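You operate a simulated robot arm through the tools that you are given. There is no shell and no other tool. Be economical: measure what you need, move in short steps, check, and stop when the job is done.

The job below is to be done with a simulated robot arm. You get a single attempt, and the scene is never put back.

Task
Take the foam scrap from the top of the fitting bench and put it on top of the big brown reel. Then put the small closed carton on the middle shelf of the reel stand. Then press the orange test key three times. Then fetch the red coil and set it on the top of the green bench. Then take the hall beacon on the top of the green bench and put it away on the top of the tall zone bench. Then fetch the short lens carton and set it on top of the leads carton. Then put two of the foam blocks from the top of the middle bench on the top of the side bench. Do these in the order given. Set down upright: hall beacon, short lens carton.

Only the result counts: the job must be done as asked and must still hold three seconds after the hand-in. Knocking over, shifting, dropping, spilling or breaking anything else fails it.

Robot
A 7-joint arm with a fingered hand on a trunk, on a base that drives. Base frame: it is fixed to the floor where the robot stands at the start and does not move with it; the origin is under the middle of the robot, x ahead of it, y to its left, z up; the surface under the hand at the start is at about z = 850. Lengths are in mm, angles in rad, forces in N, time in s.
Its first joint turns from -1.204 to 3.002 rad. Places, roughly: big brown reel (25x25x11 cm) [800, -300, 900]; foam block (8x8x5 cm) [2400, 5200, 800]; foam scrap (8x4x3 cm) [500, -200, 900]; hall beacon [5000, -250, 750]; leads carton [6750, 1750, 750]; middle shelf of the reel stand [-1500, -300, 400]; orange test key [4100, 200, 800]; red coil (20x20x4 cm) [4600, 0, 200]; short lens carton [6500, 1250, 750]; small closed carton [-2250, -250, 750]; top of the green bench [4700, -100, 800]; top of the side bench [-1000, 2900, 800]; top of the tall zone bench [900, 8000, 1000]. Payload 5 kg.
The tool frame sits at the grasp point between the pads (the TCP): z along the fingers, y along the line on which they close. The tips reach 32 mm beyond it. The gripper opens to 160 mm. The gripper's body begins 89 mm behind the TCP. The gripper is a hand of 3 fingers: y runs from the thumb to the fingers, the wrist lies at [0, 0, -252] in the tool frame, and closing takes about 1.5 s.
Orientation is told as [roll, pitch, yaw] about the base's x, y, z axes, in that order, counted from this pose: with the fingers straight down and closing along the base's y, the tool's x points along the base's -x, its y along +y and its z along -z.

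Tools
- The arm moves only by the tool nudge_tool. Its argument "deltas" is a list of rows, each an object (a shift or turn left out is 0, a gripper value left out holds the last) with "delta_pos": the shift along the tool's x, y, z in mm, a list of three; "dr": the turn, a rotation vector about the tool's x, y, z in rad, a list of three. In form: [{"delta_pos": [dx, dy, dz], "dr": [wx, wy, wz]}, ...]. A call has 1 to 20 rows; each row shifts and turns the commanded pose from where the row before left it, along the tool's axes as they then stand. "jaw" is the finger opening in mm, from 0 to 160, set as the call begins (left out, the last holds). Each row takes 0.2 s and may step no farther than 50 mm and 0.15 rad from the row before; otherwise, or with a gripper value out of range, the whole call is refused. A pose out of reach is approached as far as the arm can. The call stops where the force on the tool passes 40 N (or 10 N more than at its start, if that is more) or the arm is blocked; 0.2 s more then pass. The fingers move at their own pace (about 108 mm/s each) and stop on an object; they squeeze with about 24 N. The grip force told is the motor's: it shows also when the fingers shut on nothing. Time passes only in rows, and 0.2 s behind the last, so rows that do not move let the fingers close. The reply holds the time, the measured pose of the TCP, the force on the tool along the base axes, the opening and the grip force, in the units named above and with some noise, with the torque about the TCP (base axes, N m) and any sound that the robot's microphone picked up, and new pictures: "show" is both (left out), scene, wrist or none.
- Cameras (640 x 400 px; columns grow to the right, rows downward): "scene" is now at [121.5, -34.5, 1700]; the picture's right is [-0.44, -0.90, 0.00], its down [-0.66, 0.32, -0.68] and it looks along [0.61, -0.30, -0.73] (base axes); focal length 277 px, centre (320, 200). "wrist" rides on the gripper at [65, -4, -116] in the tool frame; the picture's right is [0.06, 1.00, 0.00], its down [-0.87, 0.05, -0.49] and it looks along [-0.49, 0.03, 0.87] (tool axes); focal length 261 px, centre (320, 200). There is no depth. A picture from a camera that has moved, and an enlarged one, comes with that camera's place and axes in the base frame and with its lens.
- slide_trunk(by): slides the trunk up (or, below 0, down) by that many mm; the arm and the scene camera ride with it, the base frame stays. It gives what a move gives, with no picture.
- roll_base(legs): drives the robot by 1 to 6 legs, each [ahead, left, turn to the left] in mm, mm and rad, along the robot's own axes; the way and the turn of a leg run together, so that a leg with both is an arc; at most 1500 mm and 3.142 rad a leg. The arm and the cameras ride along, it lands a little off, and it stops where it bumps. It gives what a move gives, and a new picture of the scene camera.
- finger_targets(finger1, finger2, thumb_bend): sets how far each is bent, from 0 (flat) to 1 (curled in); at 0.3 the hand is open as for a grip, at 0.7 the pads meet at the TCP. One left out holds its place. A second passes; each finger stops where it meets its share of the squeeze, and holds until it gets a number again. A gripper value or a shape takes the hand back. It gives what a move gives, with no picture; readings hold the bend of each and the force on the fingers (four entries, about 0 where the hand has none), thumb and palm.
- set_grasp(shape): the hand has 3 fingers and takes this shape, open, in about a second: jaw (thumb against the fingers, like two jaws); tri (thumb and two fingers); tip (a fingertip pinch); poke (one finger out to press); point (the index stretched); flat (the hand flat); cup (the hand cupped); fist (a fist). The gripper value then closes the fingers along that shape, each until it touches; the sizes above hold for jaw. It gives what a move gives, with no picture.
- pan_tilt(pan, tilt): turns the head with the scene camera to pan (to the left, within 1.501 rad either way) and tilt (down, from -0.506 to 1.204), counted from straight ahead of the robot. It gives what a move gives, and a new picture of the scene camera.
- inspect(camera, box): a new picture of the part [left, top, right, bottom] of that camera's present view, enlarged. It takes no simulated time.
- sign_off(): hands the job in; it is judged then, once.

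Work in short steps. Places have to be worked out from the pictures, the camera data and where the tool is seen: move nearer, look again, correct. Check each grasp and each placing, and mend what went wrong. You have 217 turns and 260 pictures in all, those below and enlarged ones among them. Open the gripper and draw the arm clear of the work before you hand the job in, unless the task says otherwise; then end with one line.

The tools are called by a JSON object that holds its "method" and its "body". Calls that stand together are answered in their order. nudge_tool: Moves the arm, as the interface text tells. Its arguments: {"type":"object","properties":{"deltas":{"type":"array","items":{"type":"object","properties":{"delta_pos":{"type":"array","items":{"type":"number"}},"dr":{"type":"array","items":{"type":"number"}}}}},"jaw":{"type":"number"},"show":{"type":"string","enum":["both","scene","wrist","none"]}},"required":["deltas"]} The other tools are called the same way: slide_trunk (by) slides the trunk up or down; set_grasp (shape) gives the hand a shape; finger_targets (finger1, finger2, thumb_bend) moves the fingers one by one; roll_base (legs) drives the base; pan_tilt (pan, tilt) turns the head that bears the scene camera; inspect (camera, box) takes an enlarged picture of a part of a camera's view; sign_off () hands the job in.

At the start:

```text
time_s: 0.0
tcp_pos: [935.5, -216.9, 999.1]
ee_rot: [0.0, -0.001, -0.001]
wrist_force: [0.1, 0.1, -0.1]
wrist_torque: [-0.03, 0.03, -0.02]
opening: 159.9
gripper_force: 0.0
shape: jaw
bend: [0.3, 0.3, 0.3]
finger forces: [0.0, 0.0, 0.0, 0.0, 0.0, 0.1]
trunk travel left (down, up): [-880.0, 60.0]
robot x, y, heading: [0.6, 1.8, 0.003]
head pan, tilt: [-0.457, 0.822]
```

scene: 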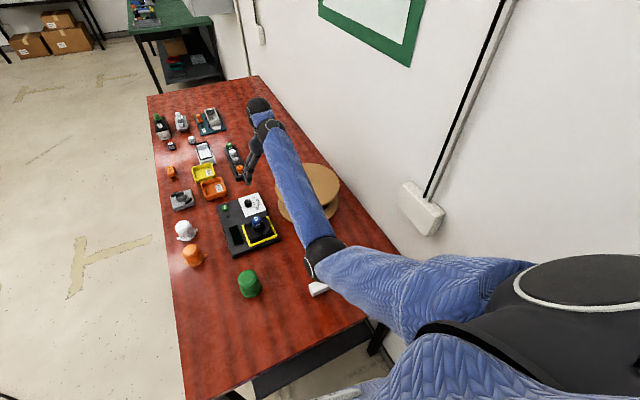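
wrist: 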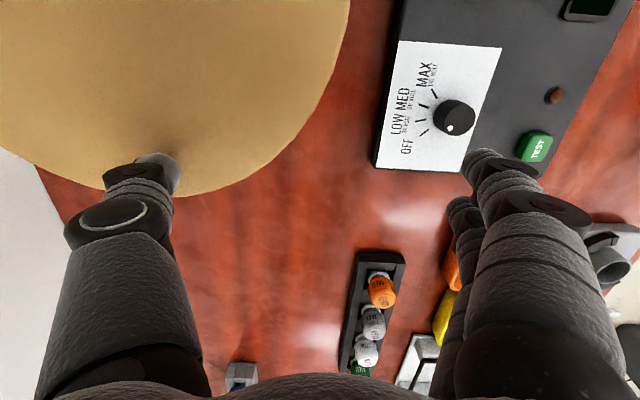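

The white piece near pixel (318,288) works out to about [475,-203] on the bench, so it should be the foam scrap. I'll lift the tool and move back above it to look.

{"method": "nudge_tool", "body": {"deltas": [{"delta_pos": [0, 0, -50]}, {"delta_pos": [0, 0, -50]}, {"delta_pos": [0, 0, -50]}, {"delta_pos": [50, 0, 0]}, {"delta_pos": [50, 0, 0]}, {"delta_pos": [50, 0, 0]}, {"delta_pos": [50, 0, 0]}, {"delta_pos": [50, 0, 0]}, {"delta_pos": [50, 0, 0]}, {"delta_pos": [50, 0, 0]}, {"delta_pos": [50, 0, 0]}, {"delta_pos": [50, 0, 0]}, {"delta_pos": [0, 0, 0]}]}}

```text
time_s: 2.8
tcp_pos: [922.6, -220.1, 999.0]
ee_rot: [0.002, -0.001, -0.001]
wrist_force: [0.6, 0.0, 0.2]
wrist_torque: [-0.04, 0.02, 0.01]
opening: 160.0
gripper_force: 0.1
shape: jaw
bend: [0.3, 0.3, 0.3]
finger forces: [0.1, 0.0, 0.0, 0.1, 0.1, 0.0]
out of reach, approached as far as the arm can: row 1, 2, 3, 4, 5, 6, 7, 8, 9, 10, 11, 12
trunk travel left (down, up): [-880.0, 60.0]
robot x, y, heading: [-2.7, 1.7, -0.007]
head pan, tilt: [-0.457, 0.822]
camera scene: at [121.5, -34.6, 1700.0], right [-0.44, -0.9, 0.0], down [-0.66, 0.32, -0.68], along [0.61, -0.3, -0.73], focal length 277 px, centre (320, 200)
camera wrist: at [857.6, -223.1, 1114.2], right [-0.06, 1.0, 0.0], down [0.87, 0.05, 0.49], along [0.49, 0.03, -0.87], focal length 261 px, centre (320, 200)
```

scene: 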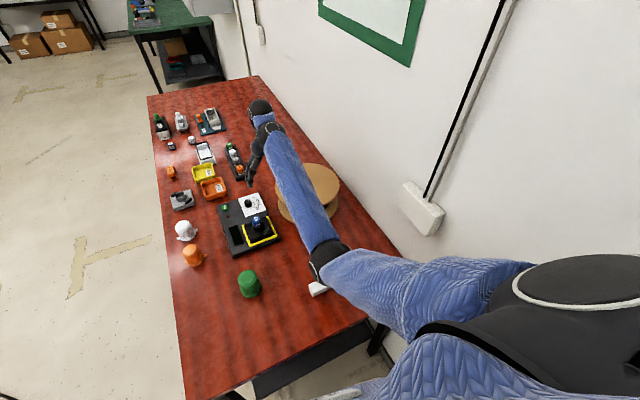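
wrist: 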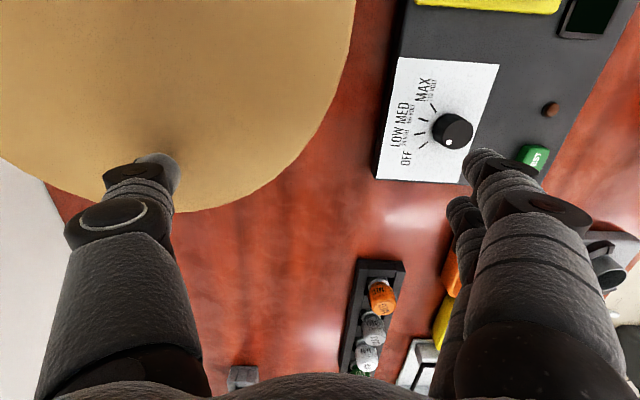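

The lift was out of reach at this radius. I'll raise everything with the trunk instead, then come inwards.

{"method": "slide_trunk", "body": {"by": 60}}

{"method": "nudge_tool", "body": {"deltas": [{"delta_pos": [40, 0, 0]}, {"delta_pos": [40, 0, 0]}, {"delta_pos": [40, 0, 0]}, {"delta_pos": [40, 0, -20]}, {"delta_pos": [40, 0, -20]}, {"delta_pos": [0, 0, 0]}]}}

```text
time_s: 3.8
tcp_pos: [924.1, -220.1, 1057.2]
ee_rot: [0.0, -0.003, -0.001]
wrist_force: [0.6, -0.1, 0.0]
wrist_torque: [-0.02, -0.01, 0.0]
opening: 159.9
gripper_force: 0.1
shape: jaw
bend: [0.3, 0.3, 0.3]
finger forces: [0.0, 0.0, 0.1, 0.0, 0.0, 0.1]
trunk travel left (down, up): [-940.0, 0.0]
robot x, y, heading: [0.4, -0.7, 0.002]
head pan, tilt: [-0.457, 0.822]
```

```text
time_s: 5.2
tcp_pos: [923.7, -219.5, 1058.5]
ee_rot: [0.0, -0.002, -0.001]
wrist_force: [-0.3, 0.2, -0.1]
wrist_torque: [-0.03, 0.03, 0.0]
opening: 159.9
gripper_force: 0.0
shape: jaw
bend: [0.3, 0.3, 0.3]
finger forces: [0.0, 0.0, 0.0, 0.0, 0.1, 0.0]
out of reach, approached as far as the arm can: row 1, 2, 3, 4, 5
trunk travel left (down, up): [-940.0, 0.0]
robot x, y, heading: [-0.0, -4.4, -0.003]
head pan, tilt: [-0.457, 0.822]
camera scene: at [121.5, -34.5, 1760.0], right [-0.44, -0.9, 0.0], down [-0.66, 0.32, -0.68], along [0.61, -0.3, -0.73], focal length 277 px, centre (320, 200)
camera wrist: at [857.6, -223.1, 1174.2], right [-0.06, 1.0, 0.0], down [0.87, 0.05, 0.49], along [0.49, 0.03, -0.87], focal length 261 px, centre (320, 200)
```

scene: 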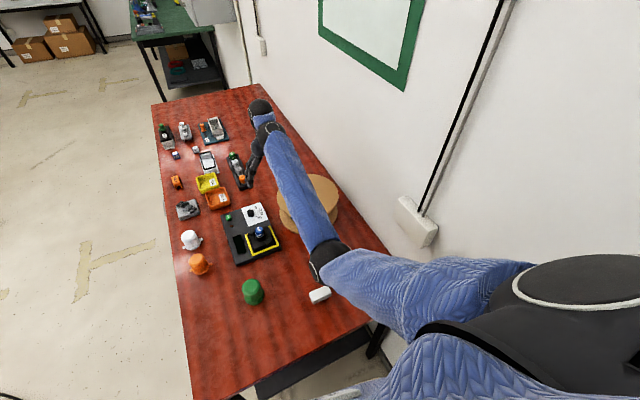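
wrist: 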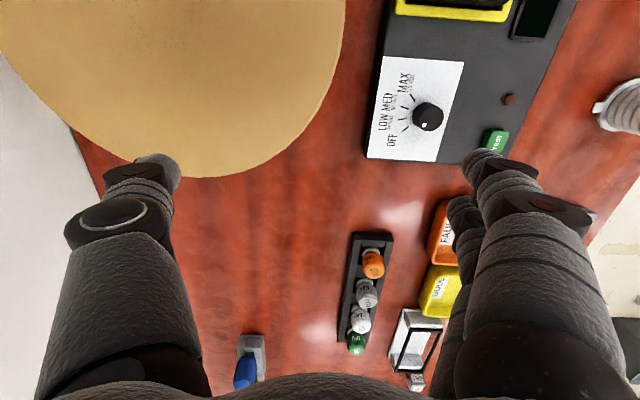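

The arm won't come inward here, possibly because of a joint limit on the right. I'll try going left.

{"method": "nudge_tool", "body": {"deltas": [{"delta_pos": [0, 40, 0]}, {"delta_pos": [0, 40, 0]}, {"delta_pos": [20, 40, 0]}, {"delta_pos": [0, 0, 0]}], "show": "none"}}

```text
time_s: 6.2
tcp_pos: [900.1, -98.5, 1048.7]
ee_rot: [0.002, -0.004, -0.001]
wrist_force: [0.3, 0.2, 0.5]
wrist_torque: [-0.02, 0.02, -0.03]
opening: 159.8
gripper_force: 0.1
shape: jaw
bend: [0.3, 0.3, 0.3]
finger forces: [0.0, 0.0, 0.1, 0.1, 0.0, 0.0]
out of reach, approached as far as the arm can: row 3
trunk travel left (down, up): [-940.0, 0.0]
robot x, y, heading: [-2.0, -1.5, 0.0]
head pan, tilt: [-0.457, 0.822]
```

Going left works. Now I'll try small inward steps.

{"method": "nudge_tool", "body": {"deltas": [{"delta_pos": [30, 0, 0]}, {"delta_pos": [30, 0, 0]}, {"delta_pos": [30, 0, 0]}, {"delta_pos": [0, 0, 0]}], "show": "none"}}

```text
time_s: 7.2
tcp_pos: [899.3, -100.1, 1047.3]
ee_rot: [0.001, -0.003, 0.002]
wrist_force: [-0.6, 0.5, -0.3]
wrist_torque: [0.03, 0.0, 0.02]
opening: 160.0
gripper_force: 0.0
shape: jaw
bend: [0.3, 0.3, 0.3]
finger forces: [0.0, 0.1, 0.0, 0.0, 0.0, 0.0]
out of reach, approached as far as the arm can: row 1, 2, 3
trunk travel left (down, up): [-940.0, 0.0]
robot x, y, heading: [-2.5, -2.7, -0.003]
head pan, tilt: [-0.457, 0.822]
```

Still blocked. I'll test whether turning the tool about its axis frees the wrist.

{"method": "nudge_tool", "body": {"deltas": [{"dr": [0, 0, 0.15]}, {"dr": [0, 0, 0.15]}, {"delta_pos": [30, 0, 0]}, {"delta_pos": [30, 0, 0]}, {"delta_pos": [0, 0, 0]}], "show": "none"}}

{"method": "nudge_tool", "body": {"deltas": [{"dr": [0, 0, -0.15]}, {"dr": [0, 0, -0.15]}, {"dr": [0, 0, -0.15]}, {"dr": [0, 0, -0.15]}, {"delta_pos": [30, 0, 0]}, {"delta_pos": [30, 0, 0]}, {"delta_pos": [0, 0, 0]}], "show": "scene"}}

```text
time_s: 8.4
tcp_pos: [898.7, -99.2, 1048.2]
ee_rot: [0.002, -0.004, -0.299]
wrist_force: [1.1, -0.3, -0.4]
wrist_torque: [0.02, -0.02, 0.01]
opening: 159.6
gripper_force: 0.0
shape: jaw
bend: [0.3, 0.3, 0.3]
finger forces: [0.0, 0.0, 0.0, 0.1, 0.1, 0.0]
out of reach, approached as far as the arm can: row 3, 4
trunk travel left (down, up): [-940.0, 0.0]
robot x, y, heading: [-1.5, 5.9, -0.003]
head pan, tilt: [-0.457, 0.822]
```

```text
time_s: 10.0
tcp_pos: [900.5, -97.7, 1049.7]
ee_rot: [0.0, -0.003, 0.298]
wrist_force: [0.2, 0.0, -0.6]
wrist_torque: [0.0, 0.02, 0.02]
opening: 159.8
gripper_force: 0.0
shape: jaw
bend: [0.3, 0.3, 0.3]
finger forces: [0.0, 0.0, 0.1, 0.0, 0.1, 0.1]
out of reach, approached as far as the arm can: row 5, 6
trunk travel left (down, up): [-940.0, 0.0]
robot x, y, heading: [0.1, -0.2, -0.003]
head pan, tilt: [-0.457, 0.822]
camera scene: at [121.5, -34.5, 1760.0], right [-0.44, -0.9, 0.0], down [-0.66, 0.32, -0.68], along [0.61, -0.3, -0.73], focal length 277 px, centre (320, 200)
```

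scene: 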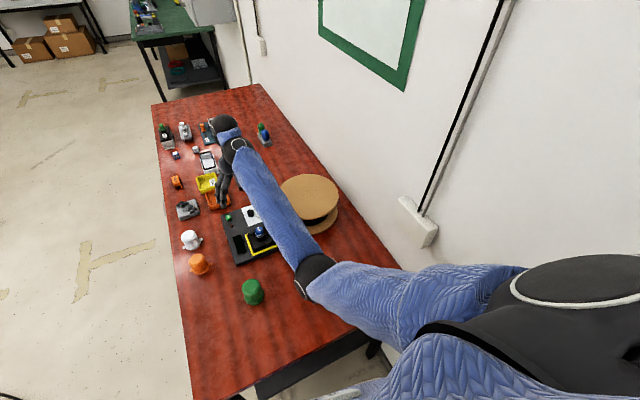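

Yaw doesn't matter. I'll restore it, then try going down a little before coming in, in case it is the high wrist that limits.

{"method": "nudge_tool", "body": {"deltas": [{"dr": [0, 0, 0.15]}, {"dr": [0, 0, 0.15]}, {"delta_pos": [0, 0, 30]}, {"delta_pos": [0, 0, 30]}, {"delta_pos": [30, 0, 0]}, {"delta_pos": [30, 0, 0]}, {"delta_pos": [0, 0, 0]}], "show": "none"}}

```text
time_s: 11.6
tcp_pos: [839.3, -98.5, 989.1]
ee_rot: [0.0, 0.0, 0.001]
wrist_force: [1.9, 0.3, 0.0]
wrist_torque: [0.03, 0.02, 0.01]
opening: 160.1
gripper_force: 0.1
shape: jaw
bend: [0.3, 0.3, 0.3]
finger forces: [0.0, 0.0, 0.1, 0.1, 0.0, 0.0]
trunk travel left (down, up): [-940.0, 0.0]
robot x, y, heading: [-1.2, 0.8, 0.006]
head pan, tilt: [-0.457, 0.822]
```

That works: the arm needs to be lower relative to its shoulder. I'll look before coming further in over the control box.

{"method": "nudge_tool", "body": {"deltas": [{"delta_pos": [30, 0, 0]}, {"delta_pos": [0, 0, 0]}]}}

{"method": "inspect", "body": {"camera": "scene", "box": [150, 80, 400, 330]}}

```text
time_s: 12.2
tcp_pos: [810.1, -97.4, 988.0]
ee_rot: [0.001, -0.002, 0.0]
wrist_force: [-0.3, 0.3, 1.1]
wrist_torque: [0.0, -0.02, 0.0]
opening: 160.2
gripper_force: 0.0
shape: jaw
bend: [0.3, 0.3, 0.3]
finger forces: [0.0, 0.0, 0.1, 0.0, 0.1, 0.0]
trunk travel left (down, up): [-940.0, 0.0]
robot x, y, heading: [-2.3, -0.8, 0.0]
head pan, tilt: [-0.457, 0.822]
camera scene: at [123.0, -34.1, 1759.9], right [-0.44, -0.9, 0.0], down [-0.66, 0.32, -0.68], along [0.61, -0.3, -0.73], focal length 277 px, centre (320, 200)
camera wrist: at [744.6, -100.9, 1104.1], right [-0.06, 1.0, 0.0], down [0.87, 0.05, 0.49], along [0.49, 0.03, -0.87], focal length 261 px, centre (320, 200)
```

scene: 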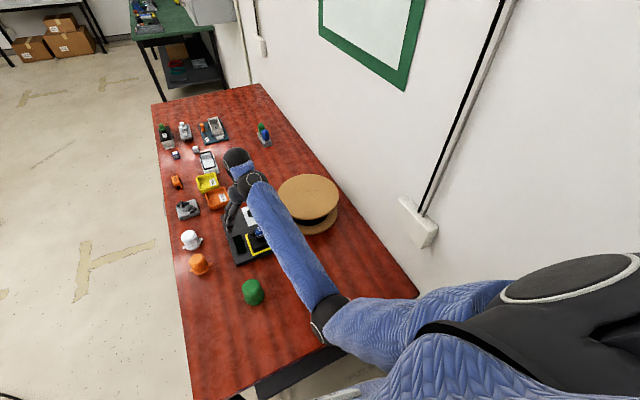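
wrist: 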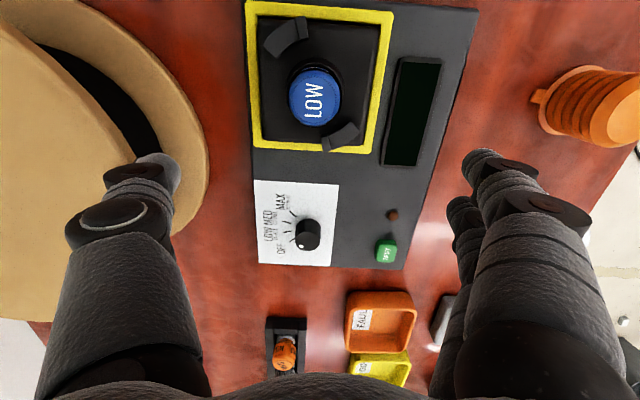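

```text
1.60 times, centred on (275, 205) of scene
camera zoom: at [123.0, -34.1, 1759.9], right [-0.44, -0.9, 0.0], down [-0.66, 0.32, -0.68], along [0.61, -0.3, -0.73], focal length 442 px, centre (392, 192)
```

zoom: 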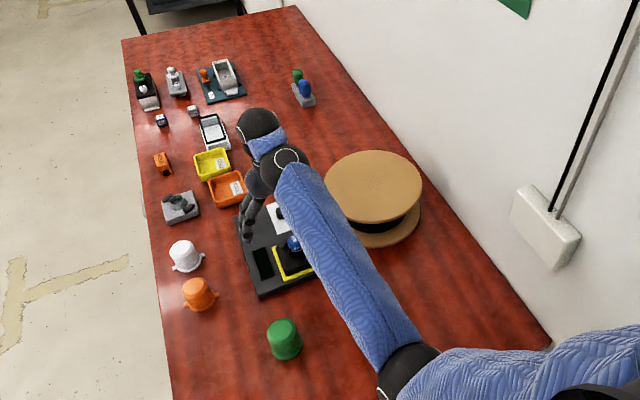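

The thumb is close to the reel's rim. I'll shift left a bit, then come in over the box while trying to climb.

{"method": "nudge_tool", "body": {"deltas": [{"delta_pos": [0, 35, 0]}, {"delta_pos": [20, 0, 0]}, {"delta_pos": [0, 0, -15]}, {"delta_pos": [30, 0, 0]}, {"delta_pos": [30, 0, 0]}, {"delta_pos": [30, 0, 0]}, {"delta_pos": [0, 0, 0]}], "show": "wrist"}}

```text
time_s: 13.8
tcp_pos: [746.8, -67.6, 963.9]
ee_rot: [0.001, -0.005, 0.001]
wrist_force: [0.1, -0.1, 0.4]
wrist_torque: [-0.01, 0.03, 0.02]
opening: 160.2
gripper_force: 0.1
shape: jaw
bend: [0.3, 0.3, 0.3]
finger forces: [0.0, 0.0, 0.1, 0.0, 0.1, 0.0]
out of reach, approached as far as the arm can: row 2, 3, 4, 5, 6
trunk travel left (down, up): [-940.0, 0.0]
robot x, y, heading: [-0.9, -2.2, 0.001]
head pan, tilt: [-0.457, 0.822]
camera wrist: at [681.9, -71.4, 1079.7], right [-0.06, 1.0, 0.0], down [0.87, 0.05, 0.49], along [0.49, 0.03, -0.87], focal length 261 px, centre (320, 200)
```

wrist: 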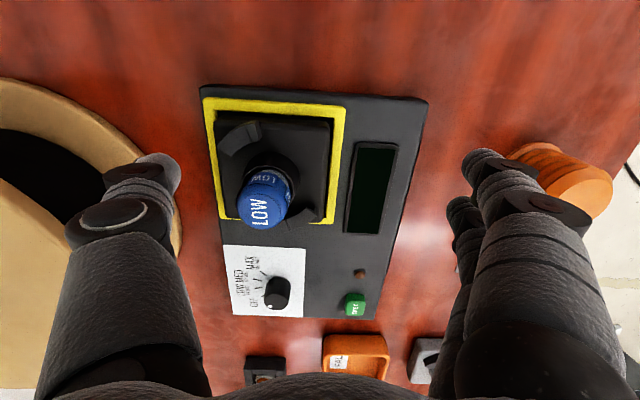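

The reachable height falls as the hand comes in, so I'll use the base instead. First the arm goes back out and up, then the base backs off.

{"method": "nudge_tool", "body": {"deltas": [{"delta_pos": [-40, 0, 0]}, {"delta_pos": [-40, 0, -20]}, {"delta_pos": [-40, 0, -20]}, {"delta_pos": [-40, 0, -20]}, {"delta_pos": [0, 0, -20]}, {"delta_pos": [0, 0, 0]}], "show": "none"}}

{"method": "roll_base", "body": {"legs": [[-400, 0, 0]]}}

```text
time_s: 15.2
tcp_pos: [905.7, -67.9, 1043.5]
ee_rot: [0.0, -0.002, 0.0]
wrist_force: [0.3, 0.5, -0.6]
wrist_torque: [0.01, 0.02, -0.01]
opening: 160.2
gripper_force: 0.0
shape: jaw
bend: [0.3, 0.3, 0.3]
finger forces: [0.0, 0.0, 0.1, 0.0, 0.0, 0.0]
trunk travel left (down, up): [-940.0, 0.0]
robot x, y, heading: [0.1, 0.4, -0.003]
head pan, tilt: [-0.457, 0.822]
```

```text
time_s: 16.9
tcp_pos: [713.2, -69.1, 1048.5]
ee_rot: [0.0, -0.004, -0.001]
wrist_force: [-1.5, -0.1, 0.6]
wrist_torque: [0.01, -0.08, -0.01]
opening: 159.8
gripper_force: 0.0
shape: jaw
bend: [0.3, 0.3, 0.3]
finger forces: [0.1, 0.0, 0.0, 0.0, 0.0, 0.0]
trunk travel left (down, up): [-940.0, 0.0]
robot x, y, heading: [-182.7, 1.6, -0.005]
head pan, tilt: [-0.457, 0.822]
stopped in leg 1: the robot was blocked; the commanded pose is now the measured one
camera scene: at [-73.9, -34.6, 1761.0], right [-0.44, -0.9, 0.0], down [-0.65, 0.32, -0.68], along [0.61, -0.3, -0.73], focal length 277 px, centre (320, 200)
```

scene: 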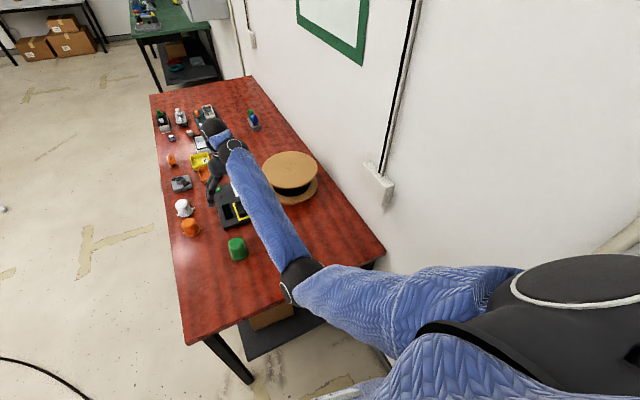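

The base bumped something behind at about x = -183. I'll look to both sides.

{"method": "pan_tilt", "body": {"pan": 1.5, "tilt": 0.7}}

{"method": "pan_tilt", "body": {"pan": -1.5, "tilt": 0.6}}

```text
time_s: 18.8
tcp_pos: [720.1, -69.2, 1042.2]
ee_rot: [-0.001, 0.0, -0.001]
wrist_force: [0.4, 0.2, 0.4]
wrist_torque: [0.01, 0.0, -0.04]
opening: 159.7
gripper_force: 0.0
shape: jaw
bend: [0.3, 0.3, 0.3]
finger forces: [0.0, 0.0, 0.1, 0.1, 0.1, 0.1]
trunk travel left (down, up): [-940.0, 0.0]
robot x, y, heading: [-185.6, 2.6, -0.003]
head pan, tilt: [1.499, 0.7]
camera scene: at [-128.2, 84.9, 1770.2], right [1.0, -0.07, 0.0], down [-0.05, -0.64, -0.77], along [0.06, 0.76, -0.64], focal length 277 px, centre (320, 200)
```

scene: 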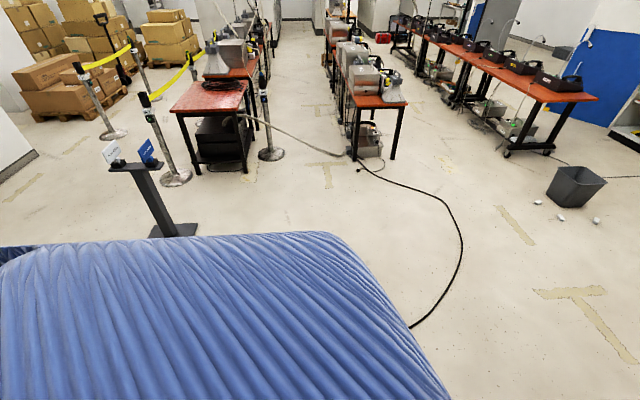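

```text
time_s: 21.4
tcp_pos: [719.6, -69.5, 1041.6]
ee_rot: [-0.001, 0.002, 0.001]
wrist_force: [0.1, -0.2, -0.1]
wrist_torque: [0.06, 0.0, 0.01]
opening: 159.8
gripper_force: 0.1
shape: jaw
bend: [0.3, 0.3, 0.3]
finger forces: [0.0, 0.0, 0.0, 0.0, 0.0, 0.0]
trunk travel left (down, up): [-940.0, 0.0]
robot x, y, heading: [-184.8, 0.0, -0.005]
head pan, tilt: [-1.499, 0.6]
camera scene: at [-128.1, -88.0, 1778.8], right [-1.0, -0.07, 0.0], down [-0.04, 0.56, -0.82], along [0.06, -0.82, -0.57], focal length 277 px, centre (320, 200)
```

scene: 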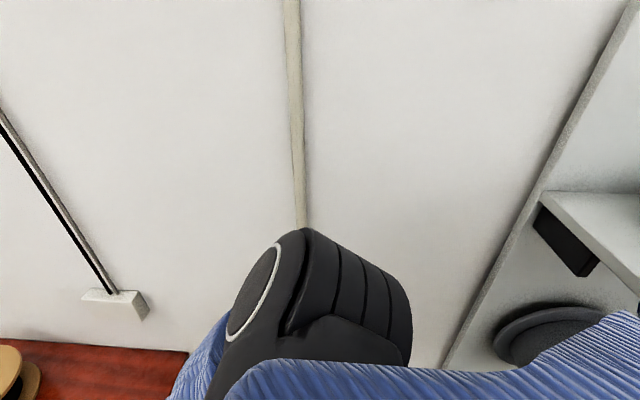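

I want to work from the left side of the bench. First I'll check the floor there, where a cable runs.

{"method": "pan_tilt", "body": {"pan": 0.8, "tilt": 1.1}}

```text
time_s: 23.5
tcp_pos: [719.7, -68.8, 1042.5]
ee_rot: [0.0, 0.003, 0.002]
wrist_force: [0.0, 0.2, 0.5]
wrist_torque: [-0.02, 0.02, -0.03]
opening: 159.7
gripper_force: 0.0
shape: jaw
bend: [0.3, 0.3, 0.3]
finger forces: [0.0, 0.1, 0.1, 0.1, 0.0, 0.0]
trunk travel left (down, up): [-940.0, 0.0]
robot x, y, heading: [-183.6, -0.9, -0.0]
head pan, tilt: [0.799, 1.1]
camera scene: at [-90.2, 45.3, 1740.2], right [0.72, -0.7, 0.0], down [-0.62, -0.64, -0.45], along [0.32, 0.33, -0.89], focal length 277 px, centre (320, 200)
```

scene: 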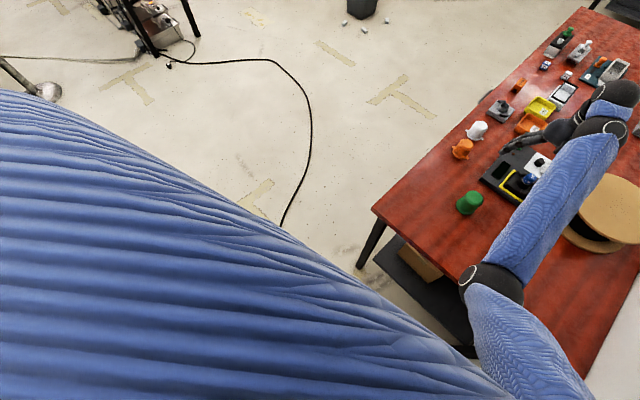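

The cable runs beside the robot, so I'll stay here. The scrap is only about 660 mm away, reachable along the descending boundary. I'll go over to y=-203 and in, sloping down.

{"method": "nudge_tool", "body": {"deltas": [{"delta_pos": [0, -45, 0]}, {"delta_pos": [0, -45, 0]}, {"delta_pos": [0, -44, 0]}, {"delta_pos": [40, 0, 24]}, {"delta_pos": [40, 0, 24]}, {"delta_pos": [40, 0, 24]}, {"delta_pos": [0, 0, 0]}]}}

```text
time_s: 25.1
tcp_pos: [599.3, -203.6, 965.2]
ee_rot: [-0.001, 0.003, 0.0]
wrist_force: [0.4, 0.1, -0.3]
wrist_torque: [0.01, 0.0, 0.02]
opening: 159.9
gripper_force: 0.1
shape: jaw
bend: [0.3, 0.3, 0.3]
finger forces: [0.0, 0.0, 0.1, 0.1, 0.0, 0.0]
out of reach, approached as far as the arm can: row 4
trunk travel left (down, up): [-940.0, 0.0]
robot x, y, heading: [-183.4, 3.5, 0.004]
head pan, tilt: [0.799, 1.1]
camera scene: at [-89.4, 45.5, 1740.1], right [0.72, -0.7, 0.0], down [-0.62, -0.64, -0.45], along [0.32, 0.33, -0.89], focal length 277 px, centre (320, 200)
camera wrist: at [533.6, -206.7, 1081.4], right [-0.06, 1.0, 0.0], down [0.87, 0.05, 0.49], along [0.49, 0.03, -0.87], focal length 261 px, centre (320, 200)
```

scene: 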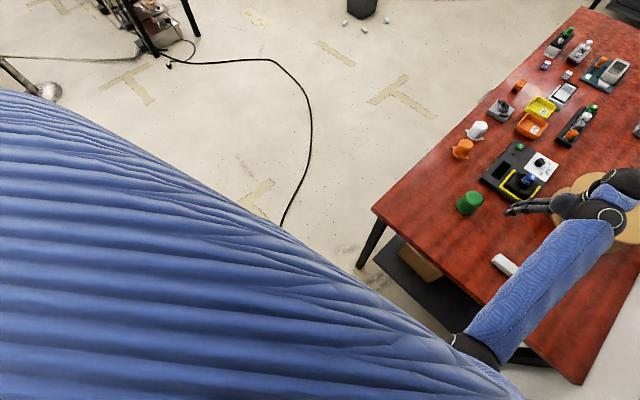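
wrist: 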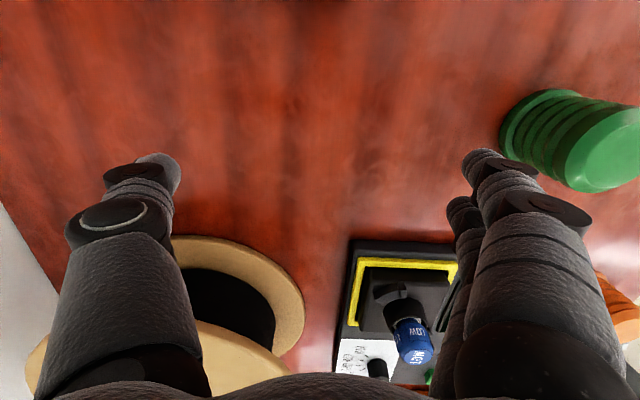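

The scrap is at about [481,-205], long side along y, which suits closing along y. I'll come in to where the wrist camera sees it.

{"method": "nudge_tool", "body": {"deltas": [{"delta_pos": [30, 0, 15]}, {"delta_pos": [40, 0, 20]}, {"delta_pos": [0, 0, 0]}], "show": "wrist"}}

```text
time_s: 25.9
tcp_pos: [527.6, -203.3, 930.9]
ee_rot: [0.0, 0.001, -0.002]
wrist_force: [0.0, 0.6, -0.3]
wrist_torque: [0.02, 0.02, 0.01]
opening: 159.9
gripper_force: 0.1
shape: jaw
bend: [0.3, 0.3, 0.3]
finger forces: [0.0, 0.0, 0.0, 0.0, 0.1, 0.1]
trunk travel left (down, up): [-940.0, 0.0]
robot x, y, heading: [-183.9, -0.2, -0.006]
head pan, tilt: [0.799, 1.1]
camera wrist: at [463.1, -206.7, 1046.2], right [-0.06, 1.0, 0.0], down [0.87, 0.05, 0.49], along [0.49, 0.03, -0.87], focal length 261 px, centre (320, 200)
```

wrist: 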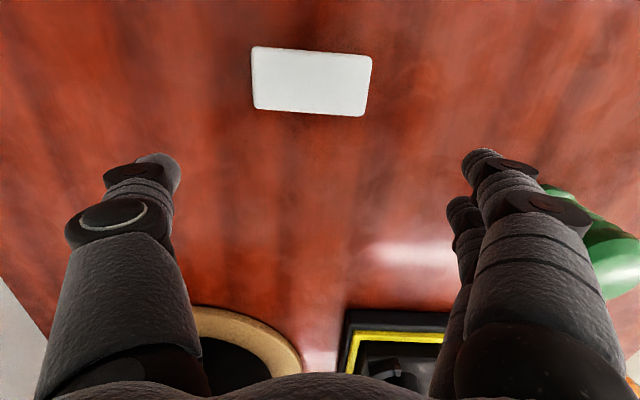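

The scrap centre is at about [478,-209]. I'll move over it, lower to z≈890 and close.

{"method": "nudge_tool", "body": {"deltas": [{"delta_pos": [45, -6, 10]}, {"delta_pos": [5, 0, 15]}, {"delta_pos": [0, 0, 15]}, {"delta_pos": [0, 0, 0]}], "show": "none"}}

{"method": "nudge_tool", "body": {"deltas": [{}, {}, {}, {}, {}, {}, {}, {}], "jaw": 60, "show": "wrist"}}

```text
time_s: 26.9
tcp_pos: [477.0, -208.8, 889.7]
ee_rot: [0.001, 0.002, -0.002]
wrist_force: [0.2, 0.8, 0.2]
wrist_torque: [0.01, 0.01, -0.02]
opening: 159.5
gripper_force: 0.1
shape: jaw
bend: [0.3, 0.3, 0.3]
finger forces: [0.0, 0.1, 0.0, 0.0, 0.0, 0.0]
trunk travel left (down, up): [-940.0, 0.0]
robot x, y, heading: [-182.9, -3.4, -0.003]
head pan, tilt: [0.799, 1.1]
```

```text
time_s: 28.7
tcp_pos: [477.2, -208.7, 890.7]
ee_rot: [-0.002, 0.003, 0.001]
wrist_force: [0.1, -0.7, -0.5]
wrist_torque: [0.0, -0.03, -0.01]
opening: 63.8
gripper_force: 24.2
shape: jaw
bend: [0.73, 0.73, 0.7]
finger forces: [10.6, 10.7, 0.0, 0.0, 21.7, 0.0]
trunk travel left (down, up): [-940.0, 0.0]
robot x, y, heading: [-186.7, -0.8, 0.002]
head pan, tilt: [0.799, 1.1]
camera wrist: at [412.0, -212.5, 1006.6], right [-0.06, 1.0, 0.0], down [0.87, 0.05, 0.49], along [0.49, 0.03, -0.87], focal length 261 px, centre (320, 200)
```

wrist: 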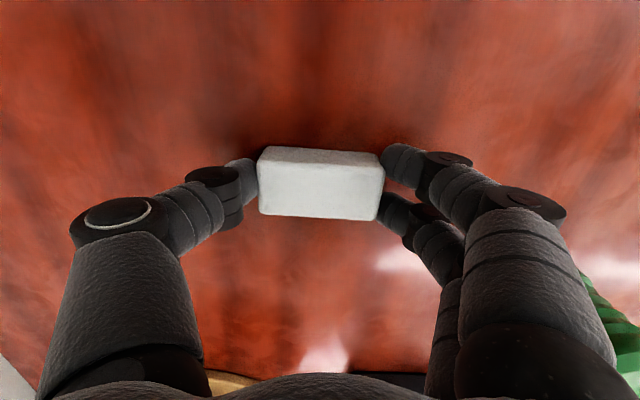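

Gripped (24 N). I'll lift and go outwards along the slope.

{"method": "nudge_tool", "body": {"deltas": [{"delta_pos": [-5, 0, -15]}, {"delta_pos": [-30, 0, -20]}, {"delta_pos": [-30, 0, -15]}, {"delta_pos": [-30, 0, -15]}, {"delta_pos": [-30, 0, -16]}, {"delta_pos": [-30, 0, -16]}, {"delta_pos": [-30, 0, -16]}, {"delta_pos": [-30, 0, -16]}, {"delta_pos": [-30, 0, -16]}, {}], "show": "wrist"}}

```text
time_s: 30.9
tcp_pos: [722.9, -211.4, 1034.6]
ee_rot: [0.002, 0.002, 0.001]
wrist_force: [-0.4, -0.3, 0.0]
wrist_torque: [0.01, 0.02, -0.01]
opening: 63.7
gripper_force: 24.1
shape: jaw
bend: [0.73, 0.73, 0.7]
finger forces: [10.8, 10.8, 0.0, 0.1, 21.6, 0.1]
trunk travel left (down, up): [-940.0, 0.0]
robot x, y, heading: [-183.9, 1.1, 0.001]
head pan, tilt: [0.799, 1.1]
camera wrist: at [657.0, -213.9, 1150.9], right [-0.06, 1.0, 0.0], down [0.87, 0.05, 0.49], along [0.49, 0.03, -0.87], focal length 261 px, centre (320, 200)
```

wrist: 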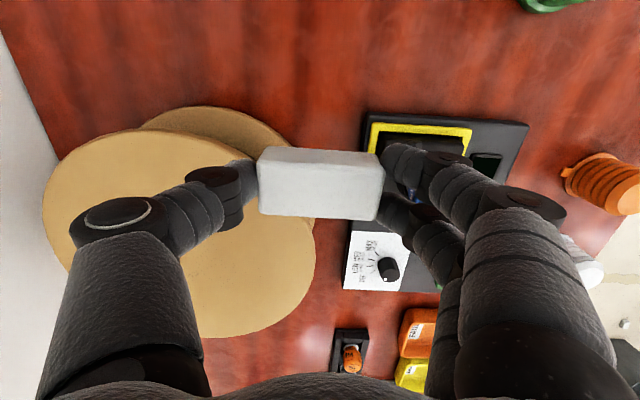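

The scrap is in hand and the reel top's centre is at about [806,-330]. I'll drive forward 130 mm, then shift over the reel.

{"method": "roll_base", "body": {"legs": [[130, 0, 0]]}}

{"method": "nudge_tool", "body": {"deltas": [{"delta_pos": [10, -40, 0]}, {"delta_pos": [10, -40, 0]}, {"delta_pos": [10, -30, 0]}, {}], "show": "wrist"}}

```text
time_s: 32.2
tcp_pos: [851.8, -210.5, 1034.6]
ee_rot: [0.0, 0.001, -0.001]
wrist_force: [-0.5, 0.1, 0.5]
wrist_torque: [-0.01, 0.01, -0.02]
opening: 63.9
gripper_force: 24.4
shape: jaw
bend: [0.73, 0.73, 0.7]
finger forces: [11.0, 10.8, 0.0, 0.0, 21.7, 0.1]
trunk travel left (down, up): [-940.0, 0.0]
robot x, y, heading: [-53.1, -0.5, -0.006]
head pan, tilt: [0.799, 1.1]
camera scene: at [40.0, 45.3, 1740.2], right [0.72, -0.7, 0.0], down [-0.62, -0.64, -0.45], along [0.32, 0.32, -0.89], focal length 277 px, centre (320, 200)
```

scene: 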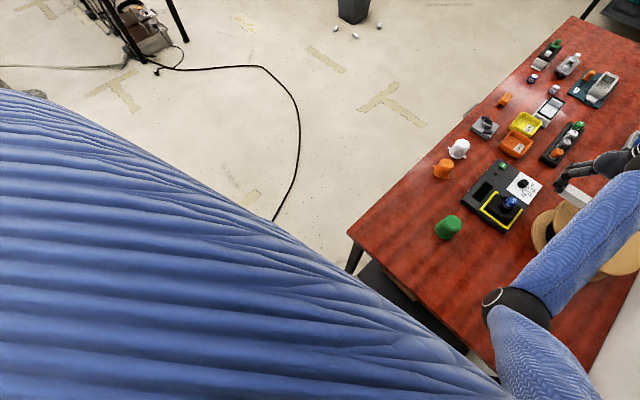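

```text
time_s: 33.2
tcp_pos: [817.2, -321.3, 1021.7]
ee_rot: [-0.001, 0.001, 0.002]
wrist_force: [0.9, 0.2, -0.1]
wrist_torque: [0.04, 0.02, 0.0]
opening: 63.8
gripper_force: 24.3
shape: jaw
bend: [0.73, 0.73, 0.7]
finger forces: [10.9, 10.9, 0.0, 0.0, 21.9, 0.0]
out of reach, approached as far as the arm can: row 2, 3
trunk travel left (down, up): [-940.0, 0.0]
robot x, y, heading: [-56.4, 0.2, 0.002]
head pan, tilt: [0.799, 1.1]
camera wrist: at [751.6, -324.3, 1137.6], right [-0.06, 1.0, 0.0], down [0.87, 0.05, 0.49], along [0.49, 0.03, -0.87], focal length 261 px, centre (320, 200)
```

wrist: 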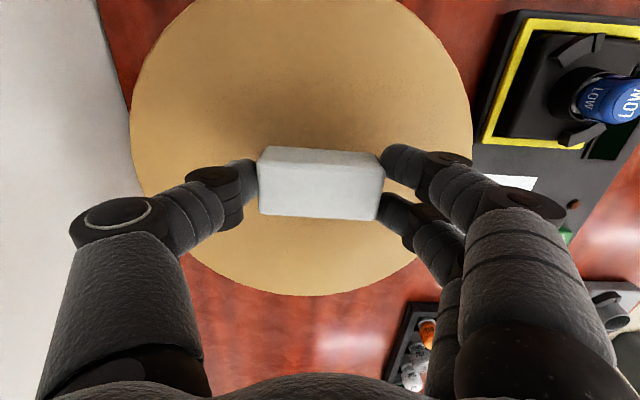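

Over the reel, near centre. I'll lower in small steps until contact.

{"method": "nudge_tool", "body": {"deltas": [{"delta_pos": [10, 0, 8]}, {"delta_pos": [0, 0, 6]}, {"delta_pos": [0, 0, 3]}, {"delta_pos": [0, 0, 3]}, {}], "show": "wrist"}}

```text
time_s: 34.4
tcp_pos: [807.1, -319.7, 1001.3]
ee_rot: [0.0, 0.001, 0.0]
wrist_force: [-0.2, -1.8, 0.5]
wrist_torque: [0.03, -0.01, 0.0]
opening: 63.8
gripper_force: 24.1
shape: jaw
bend: [0.73, 0.73, 0.7]
finger forces: [10.9, 10.8, 0.1, 0.0, 21.9, 0.1]
trunk travel left (down, up): [-940.0, 0.0]
robot x, y, heading: [-54.5, -0.6, -0.005]
head pan, tilt: [0.799, 1.1]
camera wrist: at [741.6, -323.9, 1117.4], right [-0.06, 1.0, 0.0], down [0.87, 0.05, 0.49], along [0.49, 0.03, -0.87], focal length 261 px, centre (320, 200)
```

wrist: 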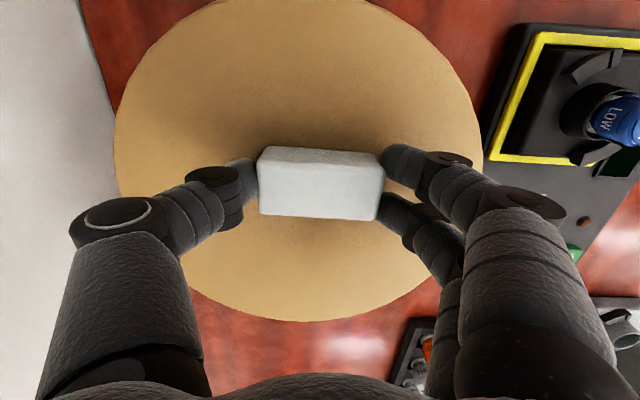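

No contact yet; continuing in small steps.

{"method": "nudge_tool", "body": {"deltas": [{"delta_pos": [0, 0, 3]}, {"delta_pos": [0, 0, 3]}, {"delta_pos": [0, 0, 3]}, {}], "show": "none"}}

{"method": "nudge_tool", "body": {"deltas": [{"delta_pos": [0, 0, 2]}, {"delta_pos": [0, 0, 2]}, {}], "show": "wrist"}}

```text
time_s: 35.5
tcp_pos: [807.6, -319.8, 999.4]
ee_rot: [-0.002, -0.006, -0.001]
wrist_force: [-8.4, 2.6, 23.3]
wrist_torque: [0.14, 0.15, 0.01]
opening: 64.9
gripper_force: 24.2
shape: jaw
bend: [0.74, 0.74, 0.71]
finger forces: [13.8, 13.3, 0.0, 0.0, 24.5, 0.1]
trunk travel left (down, up): [-940.0, 0.0]
robot x, y, heading: [-58.9, 4.0, 0.005]
head pan, tilt: [0.799, 1.1]
stopped in row 4: the force on the tool passed its limit at 41 N (the readings are from after the stop); the commanded pose is now the measured one
```

```text
time_s: 36.1
tcp_pos: [809.5, -320.2, 997.1]
ee_rot: [0.001, -0.011, -0.002]
wrist_force: [-9.4, 0.5, 27.0]
wrist_torque: [0.1, 0.2, 0.04]
opening: 64.8
gripper_force: 23.6
shape: jaw
bend: [0.74, 0.74, 0.71]
finger forces: [13.8, 13.2, 0.1, 0.1, 25.1, 0.0]
trunk travel left (down, up): [-940.0, 0.0]
robot x, y, heading: [-52.4, -3.4, -0.002]
head pan, tilt: [0.799, 1.1]
stopped in row 3: the force on the tool passed its limit at 41 N (the readings are from after the stop); the commanded pose is now the measured one
camera wrist: at [742.7, -323.7, 1112.9], right [-0.06, 1.0, 0.0], down [0.86, 0.05, 0.5], along [0.5, 0.03, -0.86], focal length 261 px, centre (320, 200)
```

wrist: 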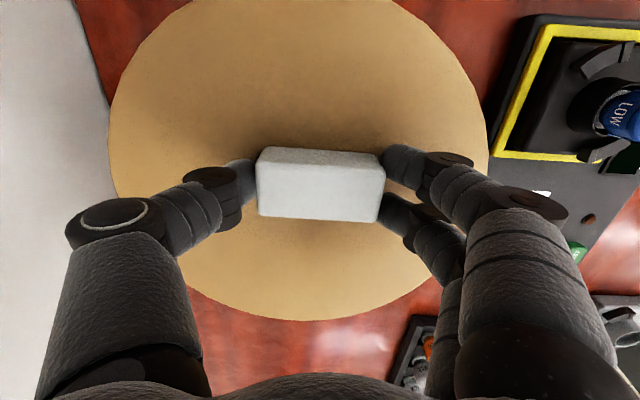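

Contact with the reel top. I'll ease up 3 mm and open the hand.

{"method": "nudge_tool", "body": {"deltas": [{"delta_pos": [0, 0, -2]}, {}], "show": "none"}}

{"method": "nudge_tool", "body": {"deltas": [{}, {}, {}, {}, {}, {}], "jaw": 160, "show": "wrist"}}

```text
time_s: 36.7
tcp_pos: [808.5, -319.6, 997.3]
ee_rot: [0.0, -0.011, -0.001]
wrist_force: [-0.4, 0.1, 21.9]
wrist_torque: [0.08, -0.01, 0.02]
opening: 65.0
gripper_force: 23.9
shape: jaw
bend: [0.74, 0.74, 0.71]
finger forces: [12.9, 12.7, 0.0, 0.0, 25.1, 0.0]
trunk travel left (down, up): [-940.0, 0.0]
robot x, y, heading: [-58.7, -1.6, -0.005]
head pan, tilt: [0.799, 1.1]
```

```text
time_s: 38.1
tcp_pos: [810.2, -320.5, 997.4]
ee_rot: [-0.003, -0.007, -0.003]
wrist_force: [0.4, -0.3, 0.1]
wrist_torque: [0.0, 0.02, 0.0]
opening: 159.8
gripper_force: 0.0
shape: jaw
bend: [0.3, 0.3, 0.3]
finger forces: [0.0, 0.0, 0.0, 0.0, 0.1, 0.0]
trunk travel left (down, up): [-940.0, 0.0]
robot x, y, heading: [-55.2, -2.0, -0.004]
head pan, tilt: [0.799, 1.1]
camera wrist: at [743.5, -324.2, 1111.4], right [-0.06, 1.0, 0.0], down [0.87, 0.05, 0.5], along [0.5, 0.03, -0.87], focal length 261 px, centre (320, 200)
```

wrist: 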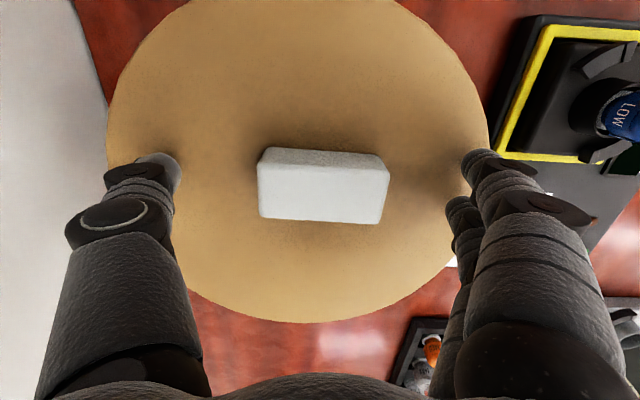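

The scrap sits on the reel. I'll rise and pull away, then drive left off the bench.

{"method": "nudge_tool", "body": {"deltas": [{"delta_pos": [0, 0, -12]}, {"delta_pos": [-20, 0, -10]}, {"delta_pos": [-30, 0, -16]}, {"delta_pos": [-10, 30, -5]}, {"delta_pos": [0, 40, -5]}, {}], "show": "wrist"}}

{"method": "pan_tilt", "body": {"pan": 1.2, "tilt": 0.7}}

```text
time_s: 39.5
tcp_pos: [870.6, -251.2, 1041.8]
ee_rot: [0.001, -0.006, -0.002]
wrist_force: [0.8, 0.2, -1.0]
wrist_torque: [-0.01, 0.03, 0.03]
opening: 160.1
gripper_force: 0.0
shape: jaw
bend: [0.3, 0.3, 0.3]
finger forces: [0.0, 0.1, 0.0, 0.1, 0.0, 0.0]
trunk travel left (down, up): [-940.0, 0.0]
robot x, y, heading: [-53.5, 2.5, 0.001]
head pan, tilt: [0.799, 1.1]
camera wrist: at [803.9, -255.5, 1158.8], right [-0.06, 1.0, 0.0], down [0.87, 0.05, 0.5], along [0.5, 0.03, -0.87], focal length 261 px, centre (320, 200)
```

wrist: 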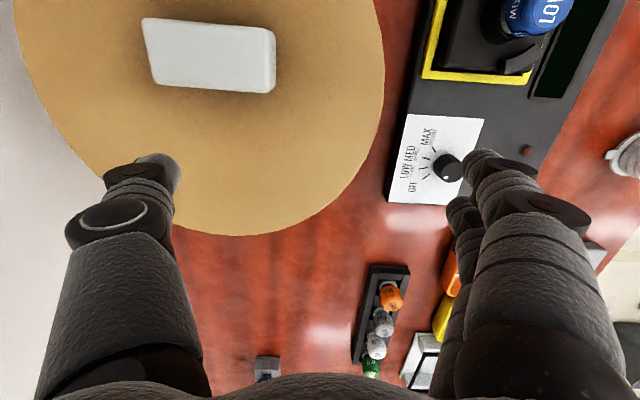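

```text
time_s: 40.4
tcp_pos: [870.9, -251.4, 1043.1]
ee_rot: [0.001, -0.008, -0.002]
wrist_force: [-0.2, 0.1, 0.4]
wrist_torque: [-0.01, 0.0, -0.02]
opening: 160.0
gripper_force: 0.0
shape: jaw
bend: [0.3, 0.3, 0.3]
finger forces: [0.1, 0.0, 0.0, 0.1, 0.0, 0.0]
trunk travel left (down, up): [-940.0, 0.0]
robot x, y, heading: [-53.7, 0.4, -0.003]
head pan, tilt: [1.201, 0.7]
camera scene: at [26.6, 78.9, 1770.1], right [0.93, -0.36, 0.0], down [-0.23, -0.6, -0.76], along [0.28, 0.71, -0.64], focal length 277 px, centre (320, 200)
```

scene: 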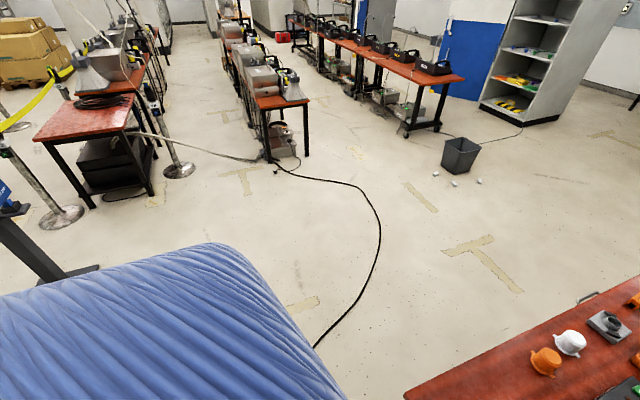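

The way left is clear apart from the cable. I'll strafe left 700 mm.

{"method": "roll_base", "body": {"legs": [[0, 700, 0]]}}

```text
time_s: 44.3
tcp_pos: [872.2, 448.9, 1044.2]
ee_rot: [0.001, -0.006, -0.008]
wrist_force: [-0.3, -0.2, 0.2]
wrist_torque: [0.01, -0.04, -0.01]
opening: 159.6
gripper_force: 0.0
shape: jaw
bend: [0.3, 0.3, 0.3]
finger forces: [0.1, 0.0, 0.0, 0.0, 0.0, 0.0]
trunk travel left (down, up): [-940.0, 0.0]
robot x, y, heading: [-53.3, 704.1, -0.007]
head pan, tilt: [1.201, 0.7]
camera scene: at [30.1, 784.4, 1770.1], right [0.93, -0.37, 0.0], down [-0.24, -0.6, -0.76], along [0.28, 0.71, -0.64], focal length 277 px, centre (320, 200)
```

scene: 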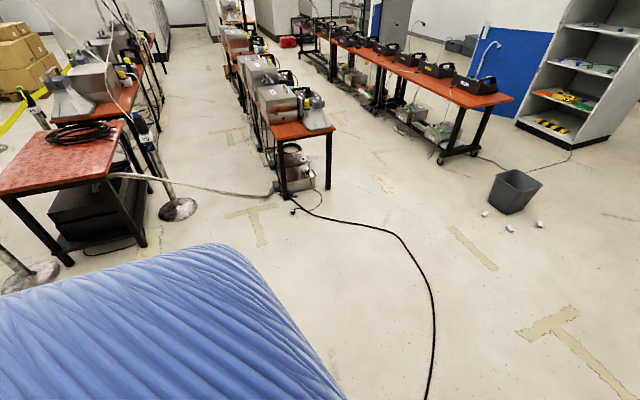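

The cable is no hindrance. I'll tuck the arm in along the slope, then turn left in two parts.

{"method": "nudge_tool", "body": {"deltas": [{"delta_pos": [40, 0, 25]}, {"delta_pos": [40, 0, 25]}, {"delta_pos": [40, 0, 25]}, {"delta_pos": [40, 0, 25]}, {"delta_pos": [40, 0, 25]}, {"delta_pos": [40, 0, 25]}, {"delta_pos": [40, 0, 25]}, {"delta_pos": [40, 0, 25]}, {}], "show": "none"}}

{"method": "roll_base", "body": {"legs": [[0, 0, 1.57]]}}

```text
time_s: 46.3
tcp_pos: [553.5, 449.5, 841.7]
ee_rot: [-0.001, -0.007, -0.006]
wrist_force: [1.2, 0.6, -0.1]
wrist_torque: [-0.05, 0.01, 0.0]
opening: 160.1
gripper_force: 0.1
shape: jaw
bend: [0.3, 0.3, 0.3]
finger forces: [0.0, 0.0, 0.1, 0.0, 0.0, 0.0]
trunk travel left (down, up): [-940.0, 0.0]
robot x, y, heading: [-51.2, 703.5, -0.003]
head pan, tilt: [1.201, 0.7]
```

```text
time_s: 50.5
tcp_pos: [196.0, 1312.6, 842.6]
ee_rot: [0.0, -0.007, 1.578]
wrist_force: [0.9, 0.1, -0.2]
wrist_torque: [-0.02, 0.01, 0.0]
opening: 159.9
gripper_force: 0.1
shape: jaw
bend: [0.3, 0.3, 0.3]
finger forces: [0.0, 0.0, 0.0, 0.0, 0.0, 0.0]
trunk travel left (down, up): [-940.0, 0.0]
robot x, y, heading: [-53.6, 702.5, 1.576]
head pan, tilt: [1.201, 0.7]
camera scene: at [-131.4, 786.0, 1770.2], right [0.35, 0.94, 0.0], down [0.6, -0.23, -0.76], along [-0.72, 0.27, -0.64], focal length 277 px, centre (320, 200)
```

scene: 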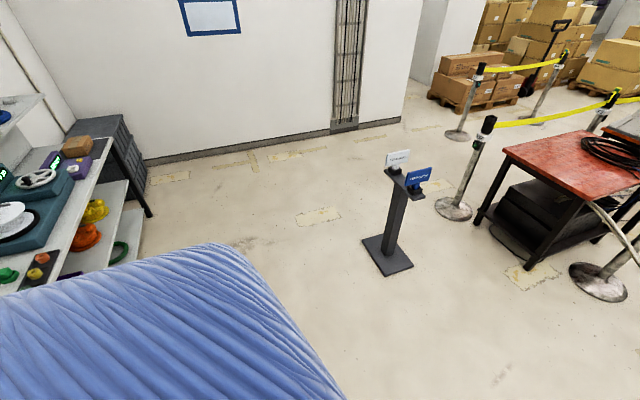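

The reel stand is at left and the small brown carton on the dark bench beyond. I'll strafe along -x and turn to face the carton's bench.

{"method": "roll_base", "body": {"legs": [[100, 1500, 0], [0, 650, 0], [0, 0, 3.13]]}}

{"method": "pan_tilt", "body": {"pan": 0.2, "tilt": 0.8}}

```text
refused: leg 1 is longer than a leg can be; nothing moved
```

```text
time_s: 51.8
tcp_pos: [195.6, 1312.8, 841.7]
ee_rot: [0.002, -0.006, 1.577]
wrist_force: [-0.1, 0.2, 0.4]
wrist_torque: [-0.02, -0.01, 0.0]
opening: 159.9
gripper_force: 0.1
shape: jaw
bend: [0.3, 0.3, 0.3]
finger forces: [0.0, 0.0, 0.1, 0.0, 0.1, 0.0]
trunk travel left (down, up): [-940.0, 0.0]
robot x, y, heading: [-48.5, 705.6, 1.572]
head pan, tilt: [0.201, 0.799]
camera scene: at [-68.7, 834.8, 1761.9], right [0.98, 0.21, 0.0], down [0.15, -0.7, -0.7], along [-0.14, 0.68, -0.72], focal length 277 px, centre (320, 200)
```

scene: 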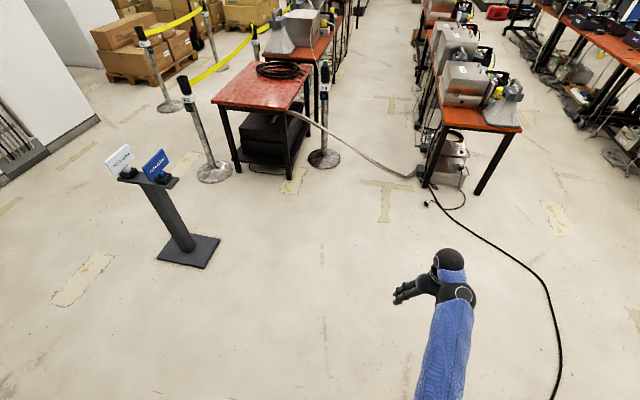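

The leg was slightly too long; resending it split up.

{"method": "roll_base", "body": {"legs": [[0, 1400, 0], [50, 740, 0], [0, 0, 3.13]]}}

```text
time_s: 69.7
tcp_pos: [-2463.7, 140.2, 842.0]
ee_rot: [0.0, -0.008, -1.597]
wrist_force: [-1.0, -0.1, -0.3]
wrist_torque: [0.0, 0.0, -0.02]
opening: 160.2
gripper_force: 0.1
shape: jaw
bend: [0.3, 0.3, 0.3]
finger forces: [0.0, 0.0, 0.0, 0.1, 0.0, 0.1]
trunk travel left (down, up): [-940.0, 0.0]
robot x, y, heading: [-2197.9, 739.7, -1.598]
head pan, tilt: [0.201, 0.799]
camera scene: at [-2185.2, 610.3, 1761.9], right [-0.98, -0.17, 0.0], down [-0.12, 0.71, -0.7], along [0.12, -0.69, -0.72], focal length 277 px, centre (320, 200)
```

scene: 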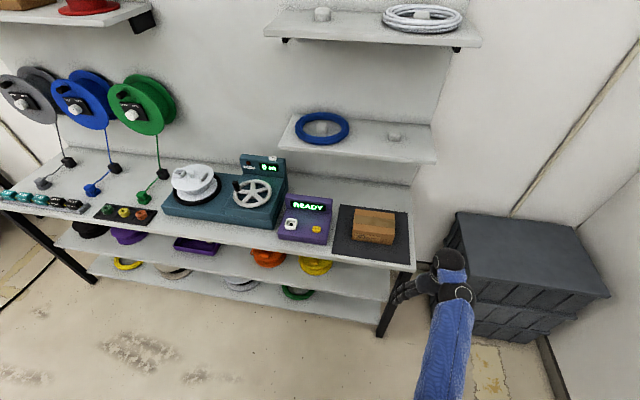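

The carton sits on the black mat at the right end of the stand's top. I'll zoom in on it and on the shelves beneath.

{"method": "inspect", "body": {"camera": "scene", "box": [250, 130, 450, 330]}}

{"method": "inspect", "body": {"camera": "scene", "box": [0, 160, 260, 360]}}

```text
2.00 times, centred on (350, 230) of scene
camera zoom: at [-2185.2, 610.3, 1761.9], right [-0.98, -0.17, 0.0], down [-0.12, 0.71, -0.7], along [0.12, -0.69, -0.72], focal length 553 px, centre (260, 140)
```

zoom: 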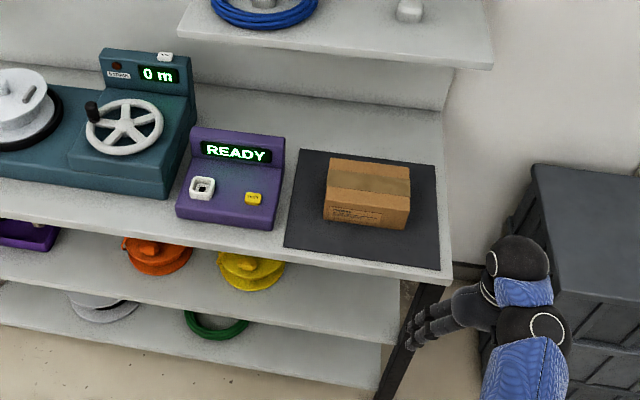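

```text
2.00 times, centred on (130, 260) of scene
camera zoom: at [-2185.2, 610.3, 1761.9], right [-0.98, -0.17, 0.0], down [-0.12, 0.71, -0.7], along [0.12, -0.69, -0.72], focal length 553 px, centre (700, 80)
```

zoom: 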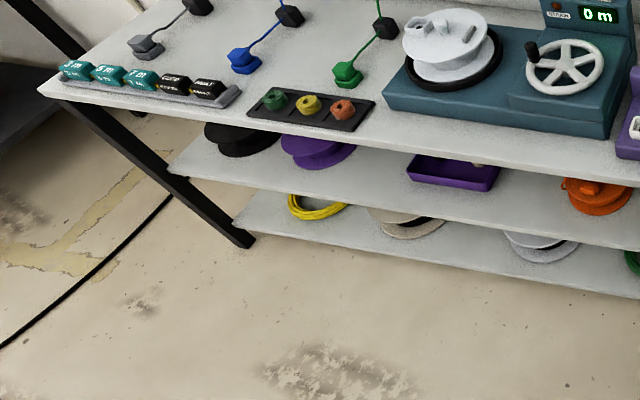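

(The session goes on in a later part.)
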